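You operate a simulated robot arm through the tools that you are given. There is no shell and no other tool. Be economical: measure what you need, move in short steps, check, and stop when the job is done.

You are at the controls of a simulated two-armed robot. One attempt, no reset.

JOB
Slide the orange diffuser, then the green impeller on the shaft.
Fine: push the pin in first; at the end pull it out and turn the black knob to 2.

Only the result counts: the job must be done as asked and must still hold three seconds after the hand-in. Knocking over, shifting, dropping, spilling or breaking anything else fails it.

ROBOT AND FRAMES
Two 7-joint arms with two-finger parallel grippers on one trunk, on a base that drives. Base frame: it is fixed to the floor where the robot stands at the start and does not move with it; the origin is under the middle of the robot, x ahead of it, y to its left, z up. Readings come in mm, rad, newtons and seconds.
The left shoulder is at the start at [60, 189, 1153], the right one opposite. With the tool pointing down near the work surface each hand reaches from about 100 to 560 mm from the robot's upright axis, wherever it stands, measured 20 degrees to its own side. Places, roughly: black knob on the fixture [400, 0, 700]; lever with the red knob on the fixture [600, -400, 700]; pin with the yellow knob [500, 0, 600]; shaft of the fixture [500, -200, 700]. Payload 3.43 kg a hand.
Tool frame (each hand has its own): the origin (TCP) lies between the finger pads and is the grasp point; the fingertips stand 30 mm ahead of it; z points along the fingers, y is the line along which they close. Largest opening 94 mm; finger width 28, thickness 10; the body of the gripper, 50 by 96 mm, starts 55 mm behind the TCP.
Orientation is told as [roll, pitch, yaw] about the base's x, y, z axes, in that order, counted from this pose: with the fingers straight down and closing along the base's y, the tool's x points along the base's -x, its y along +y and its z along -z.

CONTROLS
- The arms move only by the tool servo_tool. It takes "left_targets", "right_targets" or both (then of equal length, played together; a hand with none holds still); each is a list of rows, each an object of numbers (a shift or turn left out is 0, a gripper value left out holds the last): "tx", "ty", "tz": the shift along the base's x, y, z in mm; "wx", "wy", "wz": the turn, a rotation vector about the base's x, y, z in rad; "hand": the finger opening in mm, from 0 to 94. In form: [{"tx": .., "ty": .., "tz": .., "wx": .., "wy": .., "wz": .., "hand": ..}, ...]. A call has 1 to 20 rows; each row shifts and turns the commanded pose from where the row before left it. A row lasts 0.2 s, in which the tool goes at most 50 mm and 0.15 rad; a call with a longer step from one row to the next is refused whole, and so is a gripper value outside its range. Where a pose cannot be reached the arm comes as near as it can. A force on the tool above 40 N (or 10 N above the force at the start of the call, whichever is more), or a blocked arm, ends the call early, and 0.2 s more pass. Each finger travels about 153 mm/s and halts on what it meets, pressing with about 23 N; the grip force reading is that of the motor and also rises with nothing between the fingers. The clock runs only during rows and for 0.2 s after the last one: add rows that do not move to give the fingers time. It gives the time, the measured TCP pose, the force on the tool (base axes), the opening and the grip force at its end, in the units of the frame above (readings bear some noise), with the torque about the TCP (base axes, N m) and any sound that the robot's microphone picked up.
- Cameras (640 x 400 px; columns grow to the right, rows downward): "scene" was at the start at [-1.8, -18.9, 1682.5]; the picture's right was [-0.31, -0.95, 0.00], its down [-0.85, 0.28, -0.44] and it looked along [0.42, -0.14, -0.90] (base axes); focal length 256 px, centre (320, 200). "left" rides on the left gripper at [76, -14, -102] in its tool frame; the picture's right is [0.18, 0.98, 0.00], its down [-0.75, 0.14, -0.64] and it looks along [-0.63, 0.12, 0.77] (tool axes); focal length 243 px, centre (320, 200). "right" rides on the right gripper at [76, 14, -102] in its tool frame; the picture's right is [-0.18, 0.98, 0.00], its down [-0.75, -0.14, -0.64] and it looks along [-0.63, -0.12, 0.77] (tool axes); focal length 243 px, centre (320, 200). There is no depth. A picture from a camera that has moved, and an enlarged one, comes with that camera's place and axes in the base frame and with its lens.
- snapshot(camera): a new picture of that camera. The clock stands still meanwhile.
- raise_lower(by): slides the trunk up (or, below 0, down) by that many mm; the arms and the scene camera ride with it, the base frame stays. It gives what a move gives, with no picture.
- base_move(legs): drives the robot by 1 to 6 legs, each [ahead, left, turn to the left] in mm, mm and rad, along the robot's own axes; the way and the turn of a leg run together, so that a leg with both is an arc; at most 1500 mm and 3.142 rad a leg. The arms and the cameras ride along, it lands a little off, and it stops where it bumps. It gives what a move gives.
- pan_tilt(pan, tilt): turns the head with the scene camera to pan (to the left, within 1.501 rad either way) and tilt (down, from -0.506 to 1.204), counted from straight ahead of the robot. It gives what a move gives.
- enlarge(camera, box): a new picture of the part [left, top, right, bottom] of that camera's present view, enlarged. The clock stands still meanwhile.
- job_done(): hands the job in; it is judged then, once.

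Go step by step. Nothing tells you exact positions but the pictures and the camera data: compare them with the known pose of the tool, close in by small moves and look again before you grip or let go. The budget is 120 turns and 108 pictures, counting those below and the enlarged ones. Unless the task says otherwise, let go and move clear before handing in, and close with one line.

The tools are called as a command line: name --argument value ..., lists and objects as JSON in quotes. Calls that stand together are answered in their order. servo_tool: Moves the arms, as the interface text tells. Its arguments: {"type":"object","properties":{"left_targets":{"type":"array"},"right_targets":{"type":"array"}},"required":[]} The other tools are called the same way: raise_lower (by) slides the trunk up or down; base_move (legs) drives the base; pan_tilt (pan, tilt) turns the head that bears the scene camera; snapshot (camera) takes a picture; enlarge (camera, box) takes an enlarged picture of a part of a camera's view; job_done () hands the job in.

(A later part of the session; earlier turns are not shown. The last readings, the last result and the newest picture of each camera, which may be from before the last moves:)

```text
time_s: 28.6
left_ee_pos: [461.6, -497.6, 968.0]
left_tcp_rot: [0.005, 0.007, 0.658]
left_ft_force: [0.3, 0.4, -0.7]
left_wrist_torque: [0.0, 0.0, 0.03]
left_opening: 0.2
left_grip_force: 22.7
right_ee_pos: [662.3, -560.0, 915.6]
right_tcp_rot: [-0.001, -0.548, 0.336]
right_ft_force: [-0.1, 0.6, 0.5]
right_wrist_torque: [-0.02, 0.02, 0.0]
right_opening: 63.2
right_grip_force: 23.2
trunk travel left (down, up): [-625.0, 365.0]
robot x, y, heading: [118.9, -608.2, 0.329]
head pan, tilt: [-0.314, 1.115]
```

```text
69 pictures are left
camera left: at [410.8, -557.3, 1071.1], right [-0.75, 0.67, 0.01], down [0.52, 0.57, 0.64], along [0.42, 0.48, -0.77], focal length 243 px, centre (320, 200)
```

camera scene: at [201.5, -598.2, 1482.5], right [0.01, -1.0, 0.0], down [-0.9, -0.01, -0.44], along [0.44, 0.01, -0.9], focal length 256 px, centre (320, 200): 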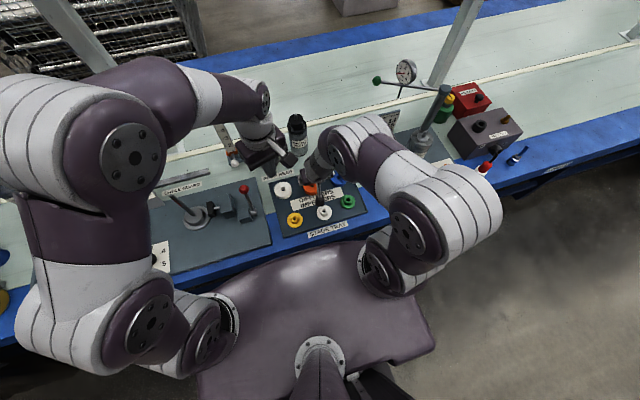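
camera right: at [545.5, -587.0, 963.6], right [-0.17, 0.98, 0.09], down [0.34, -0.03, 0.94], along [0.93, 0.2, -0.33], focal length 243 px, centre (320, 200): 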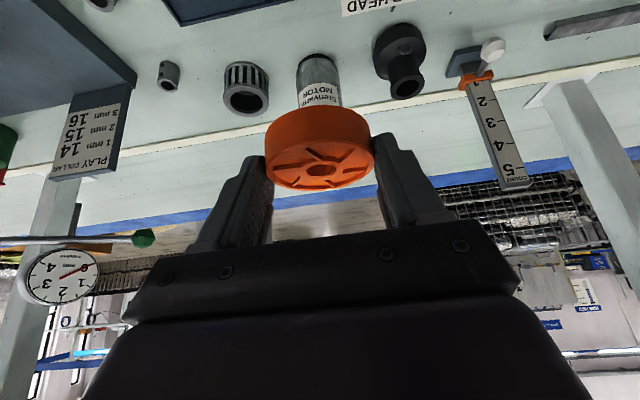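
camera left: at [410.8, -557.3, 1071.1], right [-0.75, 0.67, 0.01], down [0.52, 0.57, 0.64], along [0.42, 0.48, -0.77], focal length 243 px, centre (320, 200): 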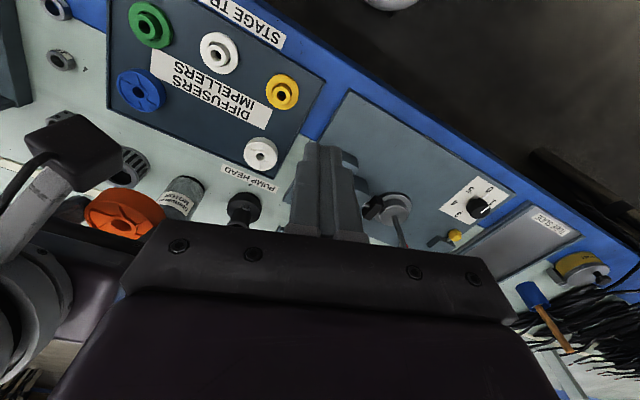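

The disc is level in the grip, with its axis about 11 mm ahead of the TCP. I drive left 417 mm to the shaft.

base_move --legs '[[0, 417, 0]]'

snapshot --camera "right"

snapshot --camera "left"

snapshot --camera "scene"

```text
time_s: 31.2
left_ee_pos: [322.9, -97.1, 968.6]
left_tcp_rot: [0.004, 0.008, 0.665]
left_ft_force: [0.3, -0.6, -1.1]
left_wrist_torque: [-0.04, -0.01, -0.01]
left_opening: 0.0
left_grip_force: 22.7
right_ee_pos: [525.0, -158.3, 914.6]
right_tcp_rot: [-0.002, -0.547, 0.34]
right_ft_force: [0.1, 0.0, -1.1]
right_wrist_torque: [-0.02, -0.01, 0.04]
right_opening: 63.1
right_grip_force: 23.5
trunk travel left (down, up): [-625.0, 365.0]
robot x, y, heading: [-14.7, -209.2, 0.338]
head pan, tilt: [-0.314, 1.115]
```

```text
68 pictures are left
camera right: at [408.6, -185.7, 963.0], right [-0.18, 0.98, 0.09], down [0.34, -0.03, 0.94], along [0.92, 0.2, -0.33], focal length 243 px, centre (320, 200)
```

right: 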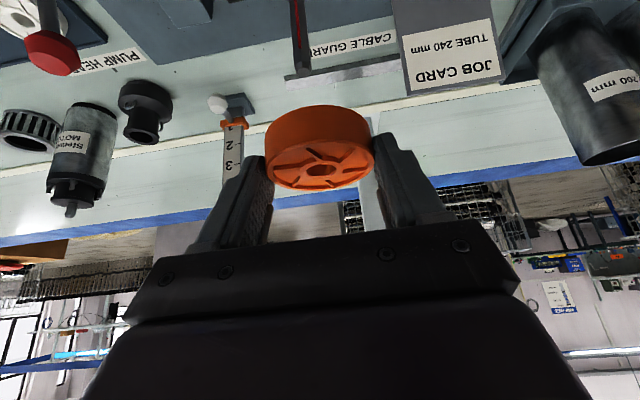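

```text
67 pictures are left
camera left: at [273.5, -157.0, 1071.0], right [-0.75, 0.66, 0.01], down [0.51, 0.58, 0.64], along [0.42, 0.48, -0.77], focal length 243 px, centre (320, 200)
```

left: 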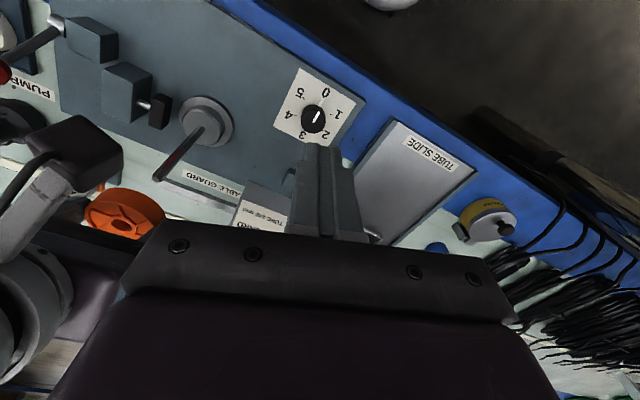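

```text
66 pictures are left
camera scene: at [-14.1, -226.4, 1482.5], right [0.02, -1.0, 0.0], down [-0.9, -0.02, -0.44], along [0.44, 0.01, -0.9], focal length 256 px, centre (320, 200)
```

scene: 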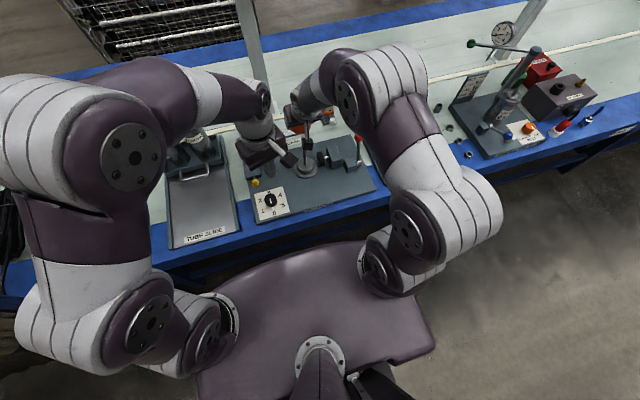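

enlarge --camera "left" --box '[80, 60, 260, 240]'

enlarge --camera "right" --box '[250, 0, 390, 200]'

enlarge --camera "scene" --box '[240, 90, 390, 210]'

```text
2.22 times, centred on (170, 150) of left
camera zoom: at [273.5, -157.0, 1071.0], right [-0.75, 0.66, 0.01], down [0.51, 0.58, 0.64], along [0.42, 0.48, -0.77], focal length 539 px, centre (653, 311)
```

zoom: 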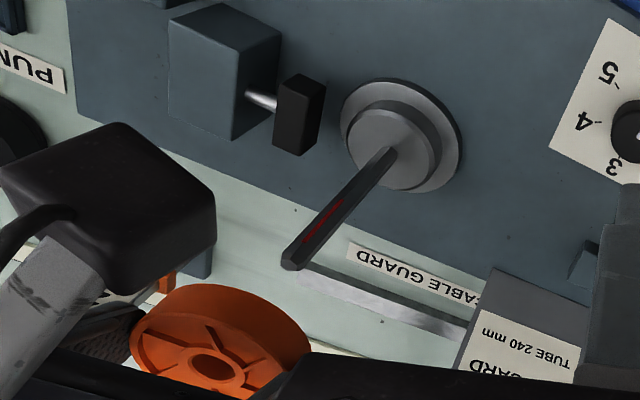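

```text
2.00 times, centred on (320, 100) of right
camera zoom: at [408.6, -185.7, 963.0], right [-0.18, 0.98, 0.09], down [0.34, -0.03, 0.94], along [0.92, 0.2, -0.33], focal length 485 px, centre (320, 400)
```

zoom: 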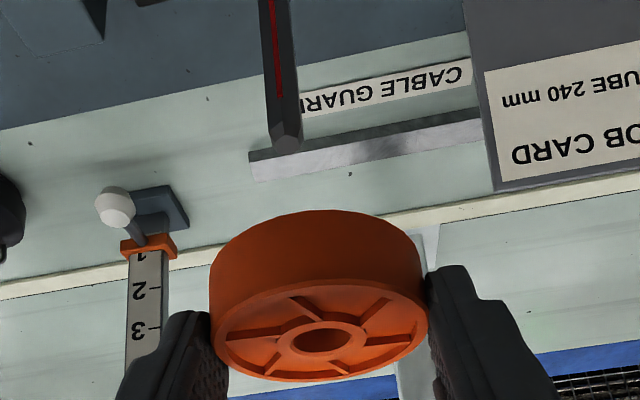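

```text
3.33 times, centred on (315, 150) of scene
camera zoom: at [-14.1, -226.4, 1482.5], right [0.02, -1.0, 0.0], down [-0.9, -0.02, -0.44], along [0.44, 0.01, -0.9], focal length 852 px, centre (337, 367)
```

zoom: 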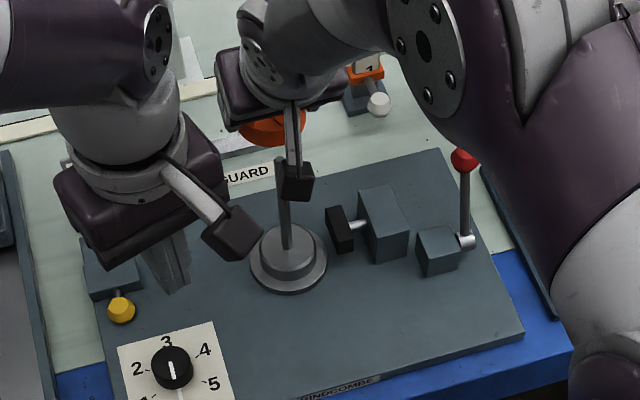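

The hole (~18 mm) is clearly wider than the shaft (~12 mm), and the shaft is at about (538,-161) with its tip near z 815. I lower the disc to just above the tip and compare.

servo_tool --right_targets '[{"tx": 2.5, "ty": -5, "tz": -20}, {"tz": -20}, {}]'

enlarge --camera "left" --box '[80, 60, 260, 240]'

enlarge --camera "right" --box '[250, 0, 390, 200]'

enlarge --camera "scene" --box '[270, 90, 370, 190]'

```text
time_s: 32.0
left_ee_pos: [323.6, -97.2, 968.4]
left_tcp_rot: [0.006, 0.007, 0.665]
left_ft_force: [0.6, 0.0, -0.2]
left_wrist_torque: [-0.01, -0.03, -0.02]
left_opening: 0.1
left_grip_force: 23.1
right_ee_pos: [530.2, -162.0, 874.1]
right_tcp_rot: [-0.002, -0.547, 0.34]
right_ft_force: [0.1, 0.1, -0.3]
right_wrist_torque: [-0.02, -0.01, 0.0]
right_opening: 63.2
right_grip_force: 23.4
trunk travel left (down, up): [-625.0, 365.0]
robot x, y, heading: [-20.7, -209.3, 0.34]
head pan, tilt: [-0.314, 1.115]
```

```text
2.22 times, centred on (170, 150) of left
camera zoom: at [273.6, -157.6, 1071.0], right [-0.75, 0.66, 0.01], down [0.51, 0.58, 0.64], along [0.42, 0.48, -0.77], focal length 539 px, centre (653, 311)
```

zoom: 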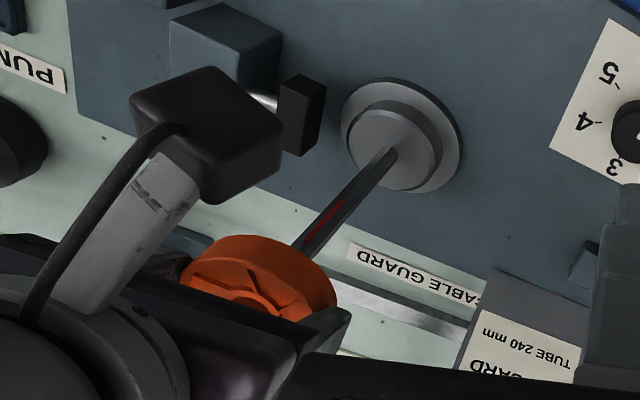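

```text
2.00 times, centred on (320, 100) of right
camera zoom: at [413.2, -190.3, 921.9], right [-0.18, 0.98, 0.09], down [0.34, -0.03, 0.94], along [0.92, 0.2, -0.33], focal length 485 px, centre (320, 400)
```

zoom: 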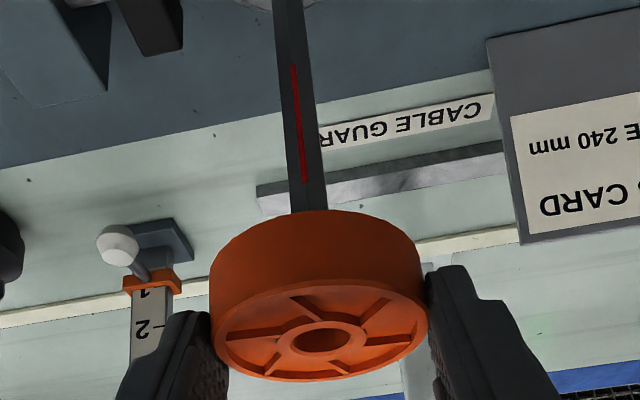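

```text
4.00 times, centred on (320, 140) of scene
camera zoom: at [-13.9, -227.3, 1482.5], right [0.02, -1.0, 0.0], down [-0.9, -0.02, -0.44], along [0.44, 0.01, -0.9], focal length 1022 px, centre (320, 440)
```

zoom: 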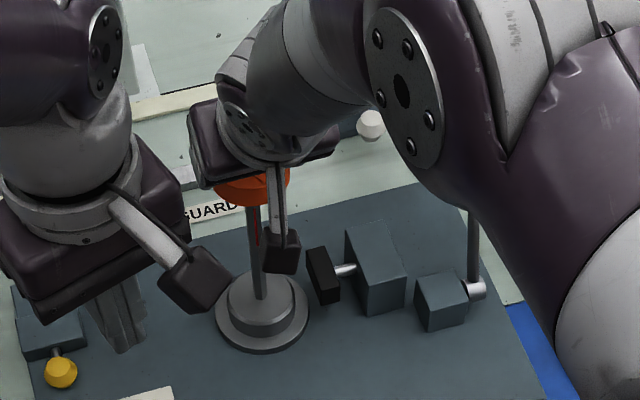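

Sideways alignment matches the shaft line within a millimetre. I lower slowly and let the force tell if the tip catches.

servo_tool --right_targets '[{"tx": -1, "tz": -5}, {"tz": -5}, {"tz": -4}, {"tz": -4}, {"tz": -4}, {"tz": -4}, {"tz": -4}, {"tz": -4}]'

enlarge --camera "right" --box '[250, 0, 390, 200]'

```text
time_s: 33.8
left_ee_pos: [324.3, -98.4, 968.1]
left_tcp_rot: [0.006, 0.005, 0.665]
left_ft_force: [1.5, 0.1, -0.1]
left_wrist_torque: [0.01, 0.01, -0.01]
left_opening: 0.0
left_grip_force: 23.0
right_ee_pos: [527.3, -164.4, 841.3]
right_tcp_rot: [-0.003, -0.548, 0.342]
right_ft_force: [0.5, 0.0, -1.1]
right_wrist_torque: [-0.04, 0.01, -0.02]
right_opening: 63.2
right_grip_force: 23.2
trunk travel left (down, up): [-625.0, 365.0]
robot x, y, heading: [-18.5, -210.1, 0.337]
head pan, tilt: [-0.314, 1.115]
```

```text
2.00 times, centred on (320, 100) of right
camera zoom: at [410.1, -191.3, 888.5], right [-0.18, 0.98, 0.09], down [0.34, -0.03, 0.94], along [0.92, 0.2, -0.33], focal length 485 px, centre (320, 400)
```

zoom: 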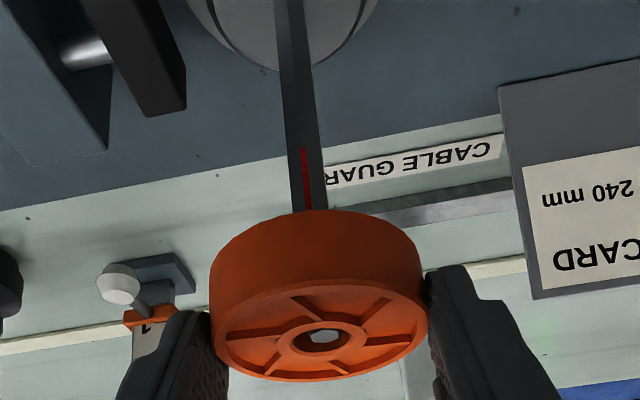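

The hexagonal tip shows inside the hole, nicely centred. I keep lowering.

servo_tool --right_targets '[{"tz": -8}, {"tz": -8}, {"tz": -8}, {"tz": -8}, {"tz": -8}, {"tz": -8}]'

snapshot --camera "right"

enlarge --camera "left" --box '[80, 60, 260, 240]'

```text
time_s: 35.2
left_ee_pos: [323.5, -97.2, 968.0]
left_tcp_rot: [0.005, 0.008, 0.664]
left_ft_force: [-0.6, -0.6, 0.5]
left_wrist_torque: [0.0, 0.0, 0.03]
left_opening: 0.2
left_grip_force: 23.0
right_ee_pos: [526.5, -163.5, 791.9]
right_tcp_rot: [-0.002, -0.548, 0.341]
right_ft_force: [-0.5, -0.3, -0.2]
right_wrist_torque: [0.03, 0.02, 0.0]
right_opening: 63.2
right_grip_force: 23.2
trunk travel left (down, up): [-625.0, 365.0]
robot x, y, heading: [-13.9, -207.3, 0.341]
head pan, tilt: [-0.314, 1.115]
```

```text
58 pictures are left
camera right: at [409.9, -191.5, 840.2], right [-0.18, 0.98, 0.09], down [0.34, -0.03, 0.94], along [0.92, 0.2, -0.33], focal length 243 px, centre (320, 200)
```

right: 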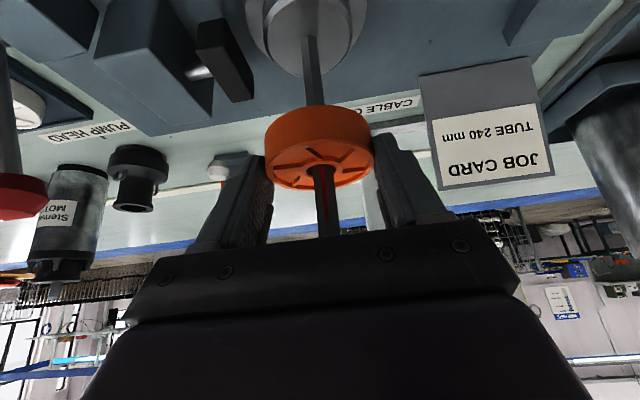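

```text
2.22 times, centred on (170, 150) of left
camera zoom: at [273.8, -157.4, 1070.9], right [-0.75, 0.66, 0.01], down [0.51, 0.58, 0.64], along [0.42, 0.48, -0.77], focal length 539 px, centre (653, 311)
```

zoom: 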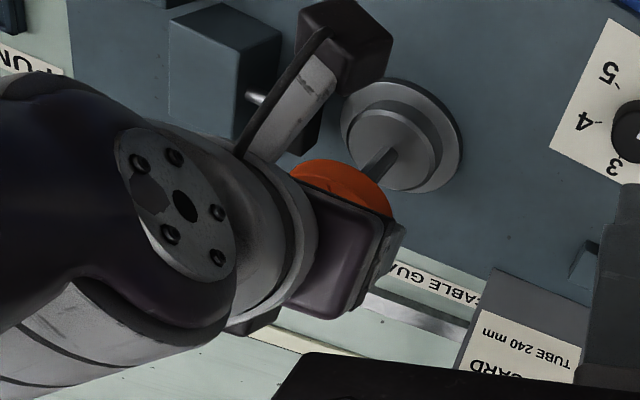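

servo_tool --right_targets '[{"tz": -10}, {"tz": -10}, {"tz": -10}, {"tz": -10}, {"tz": -8}, {"tz": -8}, {}]'

snapshot --camera "right"

enlarge --camera "left" --box '[80, 60, 260, 240]'

```text
time_s: 36.6
left_ee_pos: [318.4, -98.9, 970.4]
left_tcp_rot: [0.001, 0.001, 0.664]
left_ft_force: [-0.9, -0.3, -0.6]
left_wrist_torque: [-0.02, -0.02, 0.01]
left_opening: 0.1
left_grip_force: 23.3
right_ee_pos: [526.1, -162.4, 749.2]
right_tcp_rot: [0.0, -0.565, 0.338]
right_ft_force: [-24.7, -8.4, 28.4]
right_wrist_torque: [0.25, -0.78, 0.0]
right_opening: 63.1
right_grip_force: 22.9
trunk travel left (down, up): [-625.0, 365.0]
robot x, y, heading: [-19.4, -209.1, 0.334]
head pan, tilt: [-0.314, 1.115]
stopped in row 6 (right hand): the force on the tool passed its limit at 45 N (the readings are from after the stop); the commanded pose is now the measured one
```

```text
56 pictures are left
camera right: at [409.8, -190.3, 795.4], right [-0.18, 0.98, 0.1], down [0.32, -0.04, 0.95], along [0.93, 0.2, -0.31], focal length 243 px, centre (320, 200)
```

right: 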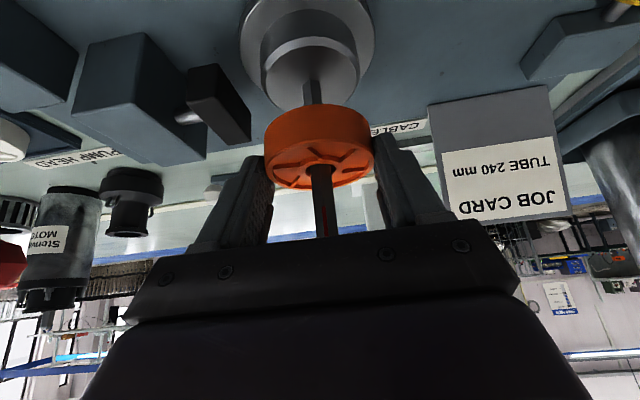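

```text
2.22 times, centred on (170, 150) of left
camera zoom: at [267.6, -159.1, 1073.1], right [-0.75, 0.66, 0.0], down [0.51, 0.57, 0.64], along [0.42, 0.48, -0.77], focal length 539 px, centre (653, 311)
```

zoom: 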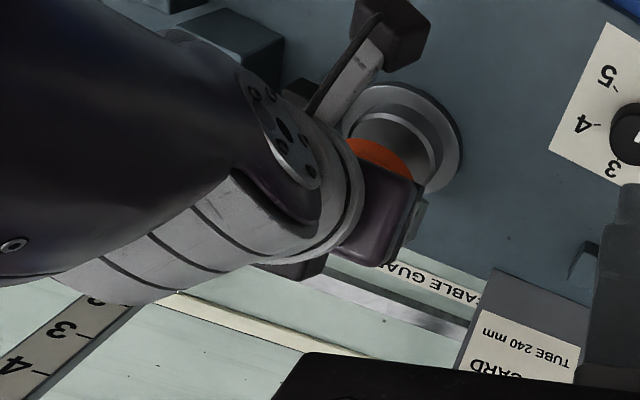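

The shaft tip has met the palm, with the disc about 35 mm above its seat. I back up slightly and let the disc slide down the rest by opening the fingers.

servo_tool --right_targets '[{"tx": -1, "tz": 5}, {"hand": 75}, {"hand": 80}, {}, {}]'

snapshot --camera "right"

```text
time_s: 37.8
left_ee_pos: [320.9, -97.7, 968.0]
left_tcp_rot: [0.005, 0.005, 0.664]
left_ft_force: [0.1, -1.2, 0.0]
left_wrist_torque: [-0.01, -0.04, 0.0]
left_opening: 0.0
left_grip_force: 22.6
right_ee_pos: [529.3, -163.0, 752.3]
right_tcp_rot: [0.001, -0.56, 0.338]
right_ft_force: [-7.3, -1.6, 3.7]
right_wrist_torque: [0.12, -0.59, 0.02]
right_opening: 79.9
right_grip_force: 0.0
trunk travel left (down, up): [-625.0, 365.0]
robot x, y, heading: [-18.9, -208.4, 0.336]
head pan, tilt: [-0.314, 1.115]
```

```text
54 pictures are left
camera right: at [412.6, -190.4, 797.9], right [-0.18, 0.98, 0.1], down [0.33, -0.03, 0.94], along [0.93, 0.2, -0.31], focal length 243 px, centre (320, 200)
```

right: 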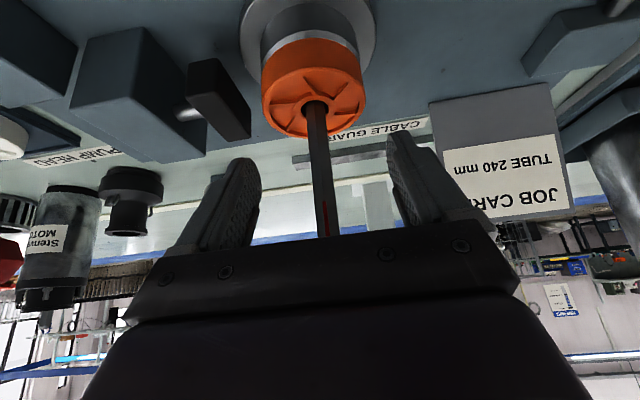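

The diffuser dropped onto the boss. I withdraw up, then drive to the green impeller (back 96, right 532).

servo_tool --right_targets '[{"tx": -5, "ty": -2, "tz": 5}, {"tz": 20}, {"tz": 45}, {"tz": 45}, {"tz": 45}, {"tz": 15}]'

snapshot --camera "right"

base_move --legs '[[-96, -532, 0]]'

snapshot --camera "right"

snapshot --camera "left"

```text
time_s: 39.2
left_ee_pos: [323.9, -97.0, 967.6]
left_tcp_rot: [0.006, 0.007, 0.663]
left_ft_force: [-0.6, -0.1, -0.1]
left_wrist_torque: [0.04, -0.02, -0.02]
left_opening: 0.0
left_grip_force: 23.1
right_ee_pos: [526.6, -162.5, 924.1]
right_tcp_rot: [0.002, -0.559, 0.339]
right_ft_force: [-0.1, -0.8, 0.4]
right_wrist_torque: [0.0, -0.01, 0.02]
right_opening: 80.1
right_grip_force: 0.1
trunk travel left (down, up): [-625.0, 365.0]
robot x, y, heading: [-22.5, -210.1, 0.338]
head pan, tilt: [-0.314, 1.115]
```

```text
53 pictures are left
camera right: at [410.0, -190.4, 971.4], right [-0.18, 0.98, 0.1], down [0.33, -0.03, 0.94], along [0.93, 0.2, -0.32], focal length 243 px, centre (320, 200)
```

right: 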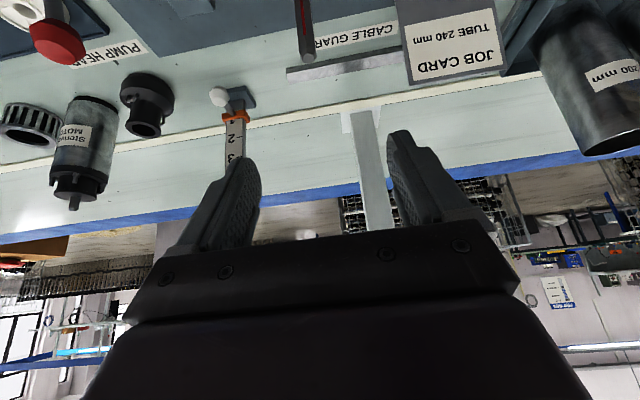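

```text
time_s: 42.4
left_ee_pos: [411.5, -640.1, 967.8]
left_tcp_rot: [0.007, 0.008, 0.665]
left_ft_force: [0.2, -0.6, 0.0]
left_wrist_torque: [0.01, -0.05, 0.0]
left_opening: 0.0
left_grip_force: 23.0
right_ee_pos: [614.8, -704.1, 923.8]
right_tcp_rot: [0.002, -0.561, 0.34]
right_ft_force: [-0.2, 0.8, 0.5]
right_wrist_torque: [-0.02, 0.02, 0.02]
right_opening: 80.0
right_grip_force: 0.0
trunk travel left (down, up): [-625.0, 365.0]
robot x, y, heading: [67.3, -752.0, 0.338]
head pan, tilt: [-0.314, 1.115]
```

```text
52 pictures are left
camera right: at [497.9, -732.7, 971.0], right [-0.18, 0.98, 0.1], down [0.33, -0.03, 0.94], along [0.93, 0.2, -0.32], focal length 243 px, centre (320, 200)
```

right: 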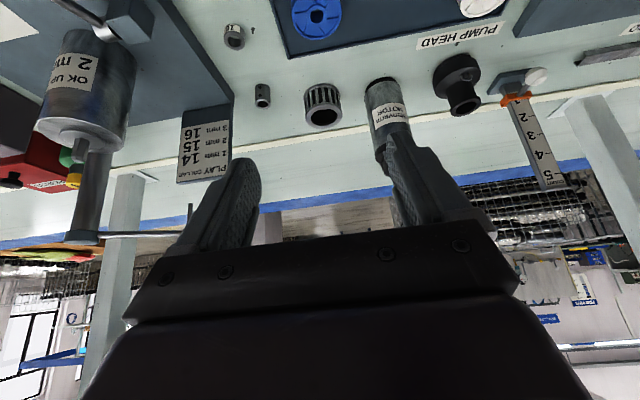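

```text
51 pictures are left
camera left: at [361.0, -700.3, 1071.0], right [-0.75, 0.66, 0.01], down [0.51, 0.58, 0.64], along [0.42, 0.48, -0.77], focal length 243 px, centre (320, 200)
```

left: 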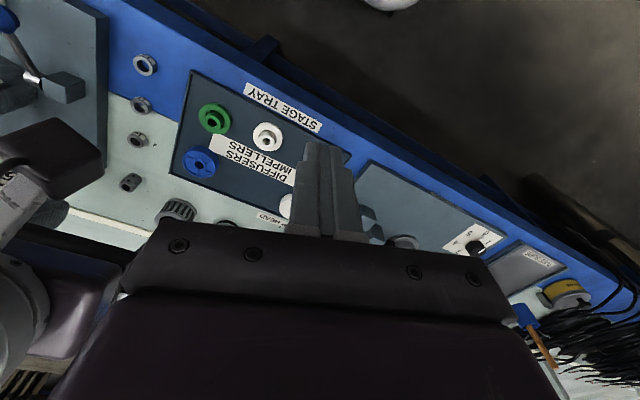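

servo_tool --right_targets '[{"tx": -12, "ty": 2.5, "tz": -40}, {"tz": -45}, {"tz": -45}, {"tz": -45}, {"tz": -15, "hand": 90}, {}]'

snapshot --camera "right"

enlarge --camera "left" --box '[150, 70, 310, 210]'

```text
time_s: 43.8
left_ee_pos: [411.2, -639.8, 967.5]
left_tcp_rot: [0.005, 0.007, 0.664]
left_ft_force: [-0.5, 0.0, 0.1]
left_wrist_torque: [0.0, -0.06, -0.01]
left_opening: 0.0
left_grip_force: 22.7
right_ee_pos: [602.9, -701.6, 732.5]
right_tcp_rot: [0.0, -0.559, 0.341]
right_ft_force: [-1.0, 0.4, 0.2]
right_wrist_torque: [0.01, 0.03, 0.02]
right_opening: 90.3
right_grip_force: 0.1
trunk travel left (down, up): [-625.0, 365.0]
robot x, y, heading: [70.1, -751.7, 0.341]
head pan, tilt: [-0.314, 1.115]
```

```text
50 pictures are left
camera right: at [484.6, -729.6, 779.1], right [-0.18, 0.98, 0.1], down [0.33, -0.03, 0.94], along [0.93, 0.2, -0.32], focal length 243 px, centre (320, 200)
```

right: 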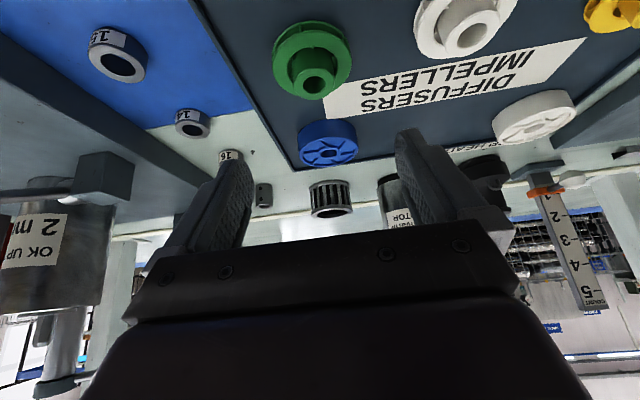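

```text
2.86 times, centred on (230, 140) of left
camera zoom: at [361.0, -700.0, 1071.0], right [-0.75, 0.66, 0.01], down [0.51, 0.58, 0.64], along [0.42, 0.48, -0.77], focal length 693 px, centre (577, 371)
```

zoom: 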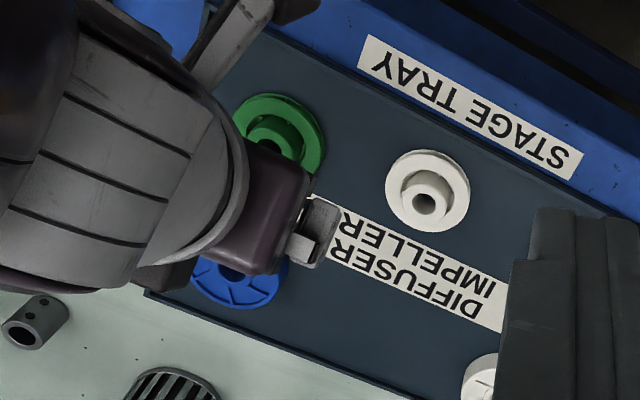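

enlarge --camera "right" --box '[250, 0, 410, 180]'

```text
2.22 times, centred on (330, 90) of right
camera zoom: at [484.6, -729.6, 779.1], right [-0.18, 0.98, 0.1], down [0.33, -0.03, 0.94], along [0.93, 0.2, -0.32], focal length 539 px, centre (298, 444)
```

zoom: 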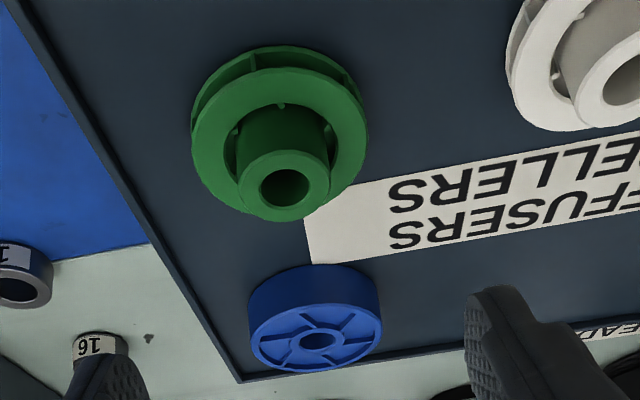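

The impeller's hub (about 28 mm wide) stands ~15 mm above its shroud, so I'll grip the hub. I descend with the fingers at 50 mm opening.

servo_tool --right_targets '[{"tx": 2, "ty": 0.7, "tz": -20, "hand": 50}, {"tz": -20}, {"tz": -8}, {}]'

snapshot --camera "right"

```text
time_s: 44.8
left_ee_pos: [411.5, -638.5, 968.7]
left_tcp_rot: [0.005, 0.005, 0.665]
left_ft_force: [-0.3, 0.2, 0.0]
left_wrist_torque: [0.0, -0.03, -0.01]
left_opening: 0.2
left_grip_force: 22.9
right_ee_pos: [603.5, -701.8, 685.9]
right_tcp_rot: [0.002, -0.558, 0.341]
right_ft_force: [-0.7, -0.1, -0.2]
right_wrist_torque: [-0.03, 0.0, -0.02]
right_opening: 50.1
right_grip_force: 0.1
trunk travel left (down, up): [-625.0, 365.0]
robot x, y, heading: [69.9, -754.7, 0.337]
head pan, tilt: [-0.314, 1.115]
```

```text
47 pictures are left
camera right: at [486.4, -729.5, 732.4], right [-0.18, 0.98, 0.1], down [0.33, -0.03, 0.94], along [0.93, 0.2, -0.32], focal length 243 px, centre (320, 200)
```

right: 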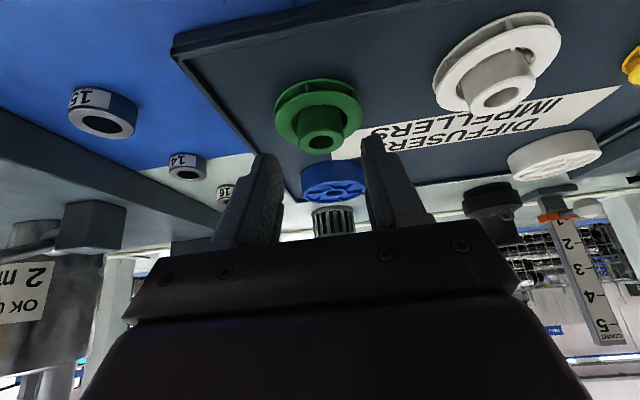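

servo_tool --right_targets '[{"tz": -5}, {"tz": -6}, {}]'

enlarge --camera "right" --box '[230, 60, 420, 240]'

```text
time_s: 45.6
left_ee_pos: [411.3, -639.8, 967.9]
left_tcp_rot: [0.007, 0.007, 0.665]
left_ft_force: [-0.6, -1.0, 0.2]
left_wrist_torque: [0.0, -0.02, -0.02]
left_opening: 0.0
left_grip_force: 23.0
right_ee_pos: [603.8, -701.9, 674.2]
right_tcp_rot: [0.002, -0.558, 0.34]
right_ft_force: [0.7, -0.3, 0.5]
right_wrist_torque: [-0.02, 0.0, 0.01]
right_opening: 50.0
right_grip_force: 0.0
trunk travel left (down, up): [-625.0, 365.0]
robot x, y, heading: [69.7, -751.5, 0.339]
head pan, tilt: [-0.314, 1.115]
```

```text
2.22 times, centred on (325, 150) of right
camera zoom: at [487.1, -729.3, 721.5], right [-0.18, 0.98, 0.1], down [0.33, -0.03, 0.94], along [0.93, 0.2, -0.32], focal length 539 px, centre (309, 311)
```

zoom: 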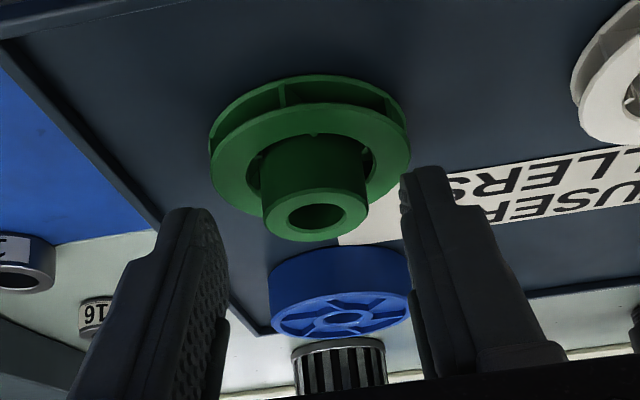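

servo_tool --right_targets '[{"hand": 36}, {"hand": 20}, {}, {}]'

enlarge --camera "right" --box '[230, 60, 420, 240]'

```text
time_s: 46.6
left_ee_pos: [410.2, -639.1, 968.4]
left_tcp_rot: [0.006, 0.005, 0.664]
left_ft_force: [0.7, -0.8, 0.7]
left_wrist_torque: [-0.01, -0.01, 0.01]
left_opening: 0.2
left_grip_force: 22.7
right_ee_pos: [604.5, -702.7, 675.0]
right_tcp_rot: [0.001, -0.56, 0.34]
right_ft_force: [0.5, 1.1, 0.3]
right_wrist_torque: [0.01, -0.01, -0.02]
right_opening: 26.4
right_grip_force: 23.1
trunk travel left (down, up): [-625.0, 365.0]
robot x, y, heading: [68.7, -757.7, 0.333]
head pan, tilt: [-0.314, 1.115]
```

```text
2.22 times, centred on (325, 150) of right
camera zoom: at [487.1, -729.3, 721.5], right [-0.18, 0.98, 0.1], down [0.33, -0.03, 0.94], along [0.93, 0.2, -0.32], focal length 539 px, centre (309, 311)
```

zoom: 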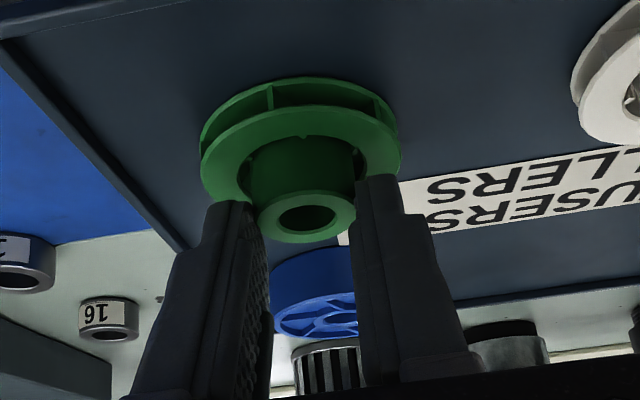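

It grips at 26 mm on the hub. I lift and check.

servo_tool --right_targets '[{"tz": 8}, {"tz": 20}, {"tz": 40}, {"tz": 45}, {"tz": 45}, {"tz": 45}, {"tz": 45}]'

enlarge --camera "right" --box '[230, 60, 420, 240]'

```text
time_s: 48.2
left_ee_pos: [410.7, -640.2, 967.8]
left_tcp_rot: [0.006, 0.007, 0.664]
left_ft_force: [-0.3, -1.0, 0.1]
left_wrist_torque: [-0.02, -0.02, -0.02]
left_opening: 0.0
left_grip_force: 22.5
right_ee_pos: [605.4, -699.4, 924.9]
right_tcp_rot: [0.001, -0.559, 0.34]
right_ft_force: [-1.7, 0.4, 0.0]
right_wrist_torque: [-0.03, 0.02, -0.02]
right_opening: 26.4
right_grip_force: 22.8
trunk travel left (down, up): [-625.0, 365.0]
robot x, y, heading: [68.5, -749.2, 0.336]
head pan, tilt: [-0.314, 1.115]
```

```text
2.22 times, centred on (325, 150) of right
camera zoom: at [488.6, -727.0, 972.0], right [-0.18, 0.98, 0.1], down [0.33, -0.03, 0.94], along [0.93, 0.2, -0.32], focal length 539 px, centre (309, 311)
```

zoom: 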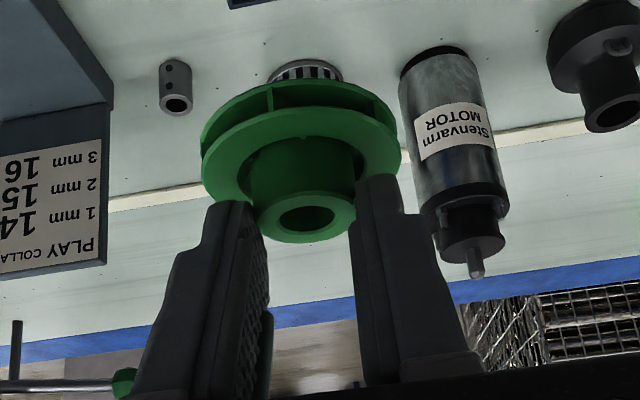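

Green is held level. I drive back to the shaft.

base_move --legs '[[105, 525, 0]]'

snapshot --camera "right"

```text
time_s: 51.2
left_ee_pos: [333.8, -113.1, 968.0]
left_tcp_rot: [0.005, 0.006, 0.676]
left_ft_force: [0.2, -0.1, -1.3]
left_wrist_torque: [-0.03, 0.02, -0.01]
left_opening: 0.0
left_grip_force: 23.2
right_ee_pos: [530.2, -169.8, 924.5]
right_tcp_rot: [0.001, -0.557, 0.353]
right_ft_force: [0.2, 1.2, -0.4]
right_wrist_torque: [0.01, 0.01, -0.02]
right_opening: 26.4
right_grip_force: 23.1
trunk travel left (down, up): [-625.0, 365.0]
robot x, y, heading: [-6.3, -228.8, 0.346]
head pan, tilt: [-0.314, 1.115]
```

```text
43 pictures are left
camera right: at [413.6, -199.9, 971.6], right [-0.19, 0.98, 0.1], down [0.33, -0.03, 0.94], along [0.93, 0.21, -0.32], focal length 243 px, centre (320, 200)
```

right: 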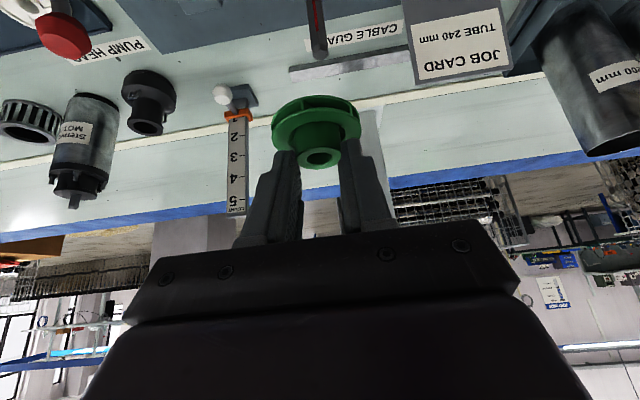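

servo_tool --right_targets '[{"ty": 6.3, "tz": -24}, {"tz": -22}, {}]'

enlarge --camera "right" --box '[250, 0, 390, 200]'

```text
time_s: 52.0
left_ee_pos: [334.0, -114.1, 968.7]
left_tcp_rot: [0.007, 0.008, 0.675]
left_ft_force: [-0.6, 0.3, -0.5]
left_wrist_torque: [-0.02, -0.01, 0.0]
left_opening: 0.2
left_grip_force: 23.5
right_ee_pos: [529.8, -164.8, 878.3]
right_tcp_rot: [0.002, -0.562, 0.349]
right_ft_force: [0.1, 0.3, -0.1]
right_wrist_torque: [-0.03, 0.03, 0.02]
right_opening: 26.5
right_grip_force: 22.6
trunk travel left (down, up): [-625.0, 365.0]
robot x, y, heading: [-4.4, -228.3, 0.349]
head pan, tilt: [-0.314, 1.115]
```

```text
2.00 times, centred on (320, 100) of right
camera zoom: at [413.0, -194.4, 925.5], right [-0.19, 0.98, 0.1], down [0.33, -0.03, 0.94], along [0.93, 0.21, -0.31], focal length 485 px, centre (320, 400)
```

zoom: 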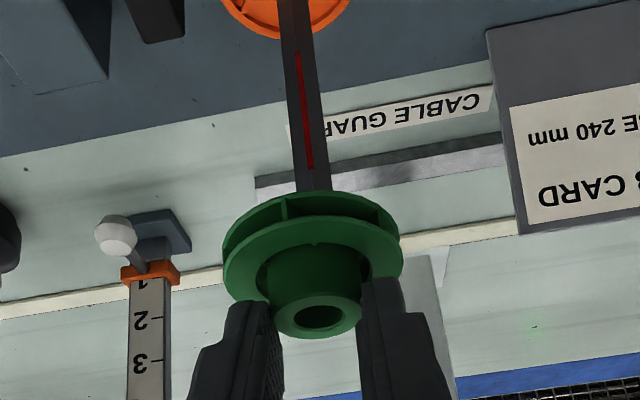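

The shaft line sits about 3 mm to the left of the hole axis, so I correct that and lower slowly, watching the force.

servo_tool --right_targets '[{"tx": 0.6, "ty": 2.8, "tz": -4}, {"tz": -5}, {"tz": -5}, {"tz": -5}, {"tz": -4}, {"tz": -4}, {"tz": -4}, {"tz": -4}]'

enlarge --camera "right" --box '[250, 0, 390, 200]'

```text
time_s: 53.8
left_ee_pos: [332.4, -113.6, 968.6]
left_tcp_rot: [0.003, 0.005, 0.675]
left_ft_force: [-0.7, -0.6, 0.5]
left_wrist_torque: [-0.01, 0.01, -0.01]
left_opening: 0.0
left_grip_force: 23.1
right_ee_pos: [528.6, -162.0, 844.8]
right_tcp_rot: [0.001, -0.559, 0.35]
right_ft_force: [-14.2, 1.4, 5.1]
right_wrist_torque: [0.08, 0.31, 0.06]
right_opening: 26.6
right_grip_force: 23.2
trunk travel left (down, up): [-625.0, 365.0]
robot x, y, heading: [-6.3, -232.6, 0.346]
head pan, tilt: [-0.314, 1.115]
```

```text
2.00 times, centred on (320, 100) of right
camera zoom: at [412.3, -190.8, 891.0], right [-0.19, 0.98, 0.1], down [0.33, -0.03, 0.94], along [0.93, 0.21, -0.31], focal length 485 px, centre (320, 400)
```

zoom: 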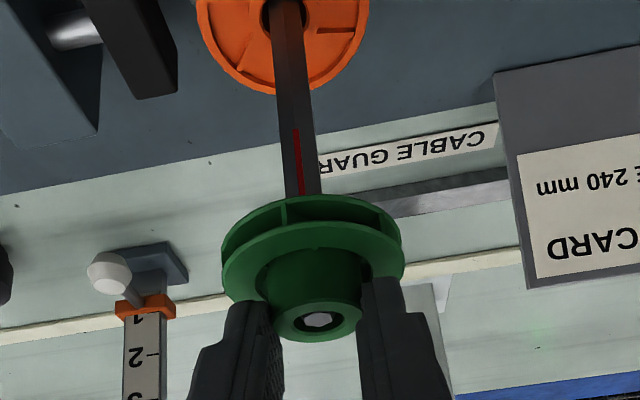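

The tip is inside the hub. The force pushes the hand toward -x, so I shift 1.5 mm that way and continue.

servo_tool --right_targets '[{"tx": -1.5}, {}]'

enlarge --camera "right" --box '[290, 130, 350, 190]'

```text
time_s: 54.4
left_ee_pos: [334.6, -114.1, 968.9]
left_tcp_rot: [0.005, 0.006, 0.676]
left_ft_force: [-1.4, 0.4, -0.4]
left_wrist_torque: [0.03, 0.01, -0.03]
left_opening: 0.0
left_grip_force: 23.3
right_ee_pos: [528.6, -162.4, 843.9]
right_tcp_rot: [0.001, -0.561, 0.351]
right_ft_force: [-5.3, 1.9, 0.6]
right_wrist_torque: [0.07, 0.12, -0.02]
right_opening: 26.5
right_grip_force: 22.8
trunk travel left (down, up): [-625.0, 365.0]
robot x, y, heading: [-5.8, -233.3, 0.346]
head pan, tilt: [-0.314, 1.115]
```

```text
6.67 times, centred on (320, 160) of right
camera zoom: at [412.1, -191.0, 890.1], right [-0.19, 0.98, 0.1], down [0.33, -0.03, 0.94], along [0.93, 0.21, -0.31], focal length 1618 px, centre (320, 467)
```

zoom: 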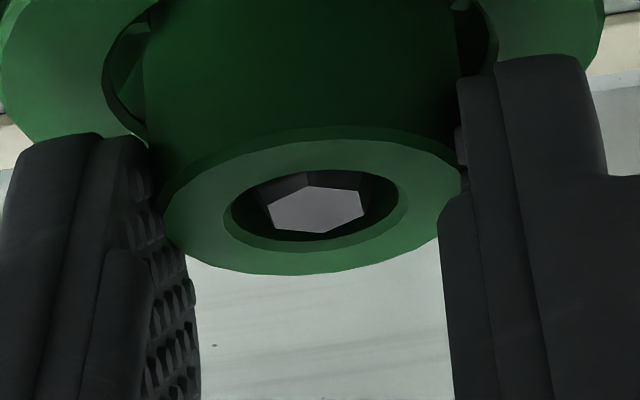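

servo_tool --right_targets '[{"tx": -0.8, "tz": -3}, {"tz": -7}, {"tz": -8}, {"tz": -8}, {"tz": -8}, {"tz": -8}, {"tz": -8}, {"tz": -8}]'

enlarge --camera "right" --box '[220, 0, 420, 240]'

```text
time_s: 56.2
left_ee_pos: [335.6, -112.7, 969.0]
left_tcp_rot: [0.006, 0.006, 0.676]
left_ft_force: [-1.0, -0.3, -0.9]
left_wrist_torque: [0.02, 0.02, -0.01]
left_opening: 0.0
left_grip_force: 22.8
right_ee_pos: [527.3, -164.3, 784.2]
right_tcp_rot: [0.0, -0.56, 0.351]
right_ft_force: [0.1, 0.3, 0.2]
right_wrist_torque: [0.0, 0.0, 0.01]
right_opening: 26.5
right_grip_force: 22.6
trunk travel left (down, up): [-625.0, 365.0]
robot x, y, heading: [-4.1, -230.6, 0.351]
head pan, tilt: [-0.314, 1.115]
```

```text
1.67 times, centred on (320, 120) of right
camera zoom: at [411.5, -192.6, 831.5], right [-0.19, 0.98, 0.1], down [0.33, -0.03, 0.94], along [0.92, 0.21, -0.32], focal length 404 px, centre (320, 333)
```

zoom: 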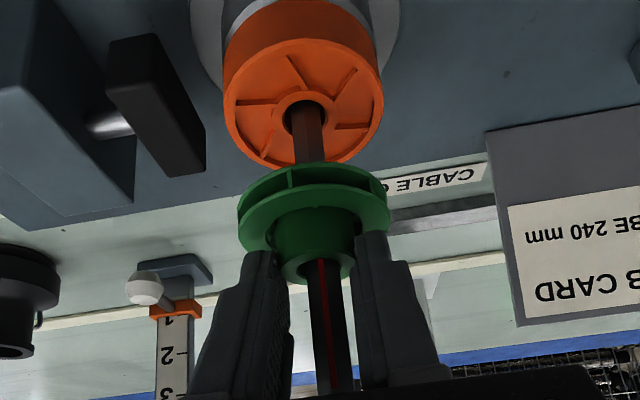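

It slides freely. I lower a bit more and let go.

servo_tool --right_targets '[{"tz": -8}, {"tz": -8}, {"tz": -6}, {}, {"hand": 40}, {"hand": 50}, {}, {}]'

enlarge --camera "right" --box '[220, 0, 420, 240]'

```text
time_s: 58.0
left_ee_pos: [335.4, -113.2, 969.2]
left_tcp_rot: [0.007, 0.005, 0.674]
left_ft_force: [-0.5, -0.3, 0.3]
left_wrist_torque: [-0.01, 0.04, 0.0]
left_opening: 0.0
left_grip_force: 22.9
right_ee_pos: [526.5, -162.2, 764.2]
right_tcp_rot: [0.003, -0.558, 0.351]
right_ft_force: [-0.4, 1.2, 0.6]
right_wrist_torque: [-0.01, -0.01, -0.05]
right_opening: 50.1
right_grip_force: 0.0
trunk travel left (down, up): [-625.0, 365.0]
robot x, y, heading: [-6.6, -231.3, 0.35]
head pan, tilt: [-0.314, 1.115]
```

```text
1.67 times, centred on (320, 120) of right
camera zoom: at [410.6, -191.3, 811.0], right [-0.19, 0.98, 0.1], down [0.33, -0.03, 0.94], along [0.92, 0.21, -0.32], focal length 404 px, centre (320, 333)
```

zoom: 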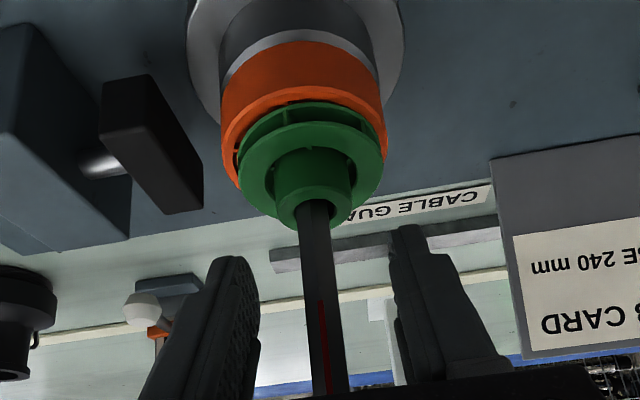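

Both parts are stacked on the shaft. I withdraw the right hand upward and away, and turn the left hand square with the table.

servo_tool --right_targets '[{"tx": -3, "ty": -1, "tz": 20}, {"tz": 45}, {"tz": 45}, {"tz": 45}, {"tz": 20}, {"tx": 12, "ty": -35}, {"tx": 12, "ty": -35}, {"tx": 12, "ty": -35}]' --left_targets '[{"wz": -0.115}, {"wz": -0.115}, {"wz": -0.115}, {"tx": 20, "ty": 25}, {"tx": 20, "ty": 25}, {"tx": 20, "ty": 25, "hand": 70}, {"tx": 20, "ty": 25}, {"tx": 20, "ty": 25}]'

snapshot --camera "left"

snapshot --camera "scene"

```text
time_s: 59.8
left_ee_pos: [432.1, 9.7, 962.7]
left_tcp_rot: [0.005, 0.009, 0.328]
left_ft_force: [0.5, 0.7, 0.8]
left_wrist_torque: [-0.04, 0.04, -0.03]
left_opening: 70.0
left_grip_force: 0.0
left hand out of reach, approached as far as the arm can: row 8
right_ee_pos: [564.9, -266.8, 936.6]
right_tcp_rot: [0.002, -0.557, 0.349]
right_ft_force: [1.3, 0.6, 0.1]
right_wrist_torque: [0.02, 0.04, 0.03]
right_opening: 50.1
right_grip_force: 0.1
trunk travel left (down, up): [-625.0, 365.0]
robot x, y, heading: [-5.2, -230.8, 0.349]
head pan, tilt: [-0.314, 1.115]
```

```text
37 pictures are left
camera left: at [365.9, -30.3, 1065.5], right [-0.49, 0.87, 0.01], down [0.67, 0.38, 0.64], along [0.55, 0.32, -0.77], focal length 243 px, centre (320, 200)
```

left: 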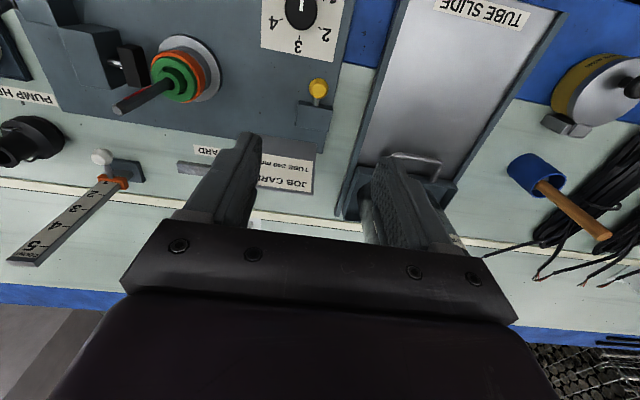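

```text
36 pictures are left
camera scene: at [-0.3, -247.5, 1482.5], right [0.03, -1.0, 0.0], down [-0.9, -0.03, -0.44], along [0.44, 0.01, -0.9], focal length 256 px, centre (320, 200)
```

scene: 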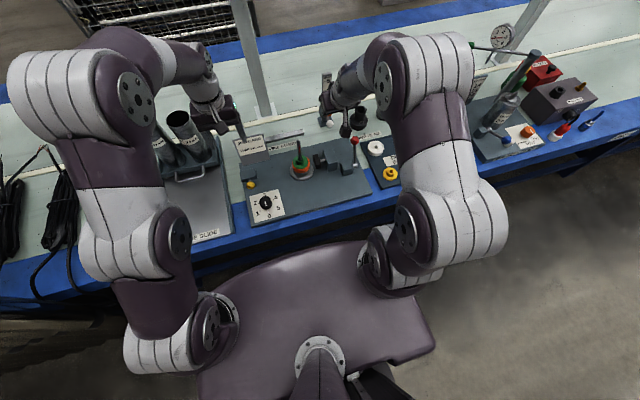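

The stack looks right. The pin knob is now near (458,22); I move the left hand above it.

servo_tool --left_targets '[{"tx": 3, "ty": 2, "tz": -45}, {"tx": 3, "ty": 2, "tz": -45}, {"tx": 4, "ty": 2, "tz": -45}, {"tx": 4, "ty": 2, "tz": -45}, {"tx": 4, "ty": 2, "tz": -40}, {}]'

snapshot --camera "left"

```text
time_s: 61.2
left_ee_pos: [446.3, 20.0, 745.2]
left_tcp_rot: [0.004, 0.007, 0.329]
left_ft_force: [-0.3, -0.6, -1.1]
left_wrist_torque: [-0.01, 0.01, -0.01]
left_opening: 69.8
left_grip_force: 0.0
right_ee_pos: [563.4, -266.5, 937.6]
right_tcp_rot: [0.001, -0.558, 0.349]
right_ft_force: [-0.1, 0.8, 0.5]
right_wrist_torque: [-0.02, 0.04, 0.01]
right_opening: 49.9
right_grip_force: 0.1
trunk travel left (down, up): [-625.0, 365.0]
robot x, y, heading: [-3.6, -225.8, 0.35]
head pan, tilt: [-0.314, 1.115]
```

```text
35 pictures are left
camera left: at [379.6, -20.3, 848.0], right [-0.49, 0.87, 0.01], down [0.67, 0.38, 0.64], along [0.55, 0.32, -0.77], focal length 243 px, centre (320, 200)
```

left: 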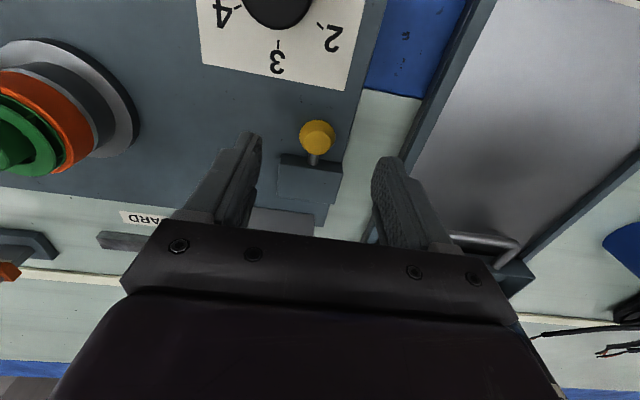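

servo_tool --left_targets '[{"tx": 6.5, "ty": 2, "tz": -20}, {"tx": 6.2, "ty": 1.5, "tz": -20}, {"tz": -15}, {"tz": -12}, {}]'

snapshot --camera "left"

```text
time_s: 62.4
left_ee_pos: [464.2, 26.7, 677.3]
left_tcp_rot: [0.006, 0.008, 0.331]
left_ft_force: [0.2, -0.7, -0.2]
left_wrist_torque: [0.0, 0.02, 0.01]
left_opening: 69.9
left_grip_force: 0.0
right_ee_pos: [562.2, -267.6, 937.2]
right_tcp_rot: [0.002, -0.561, 0.351]
right_ft_force: [0.7, 0.0, 0.2]
right_wrist_torque: [0.0, -0.02, 0.01]
right_opening: 50.1
right_grip_force: 0.1
trunk travel left (down, up): [-625.0, 365.0]
robot x, y, heading: [-4.6, -227.8, 0.348]
head pan, tilt: [-0.314, 1.115]
```

```text
34 pictures are left
camera left: at [396.5, -14.3, 780.4], right [-0.49, 0.87, 0.01], down [0.67, 0.38, 0.64], along [0.55, 0.32, -0.77], focal length 243 px, centre (320, 200)
```

left: 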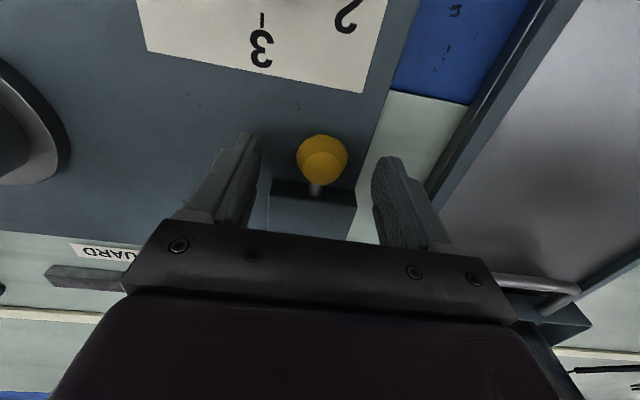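

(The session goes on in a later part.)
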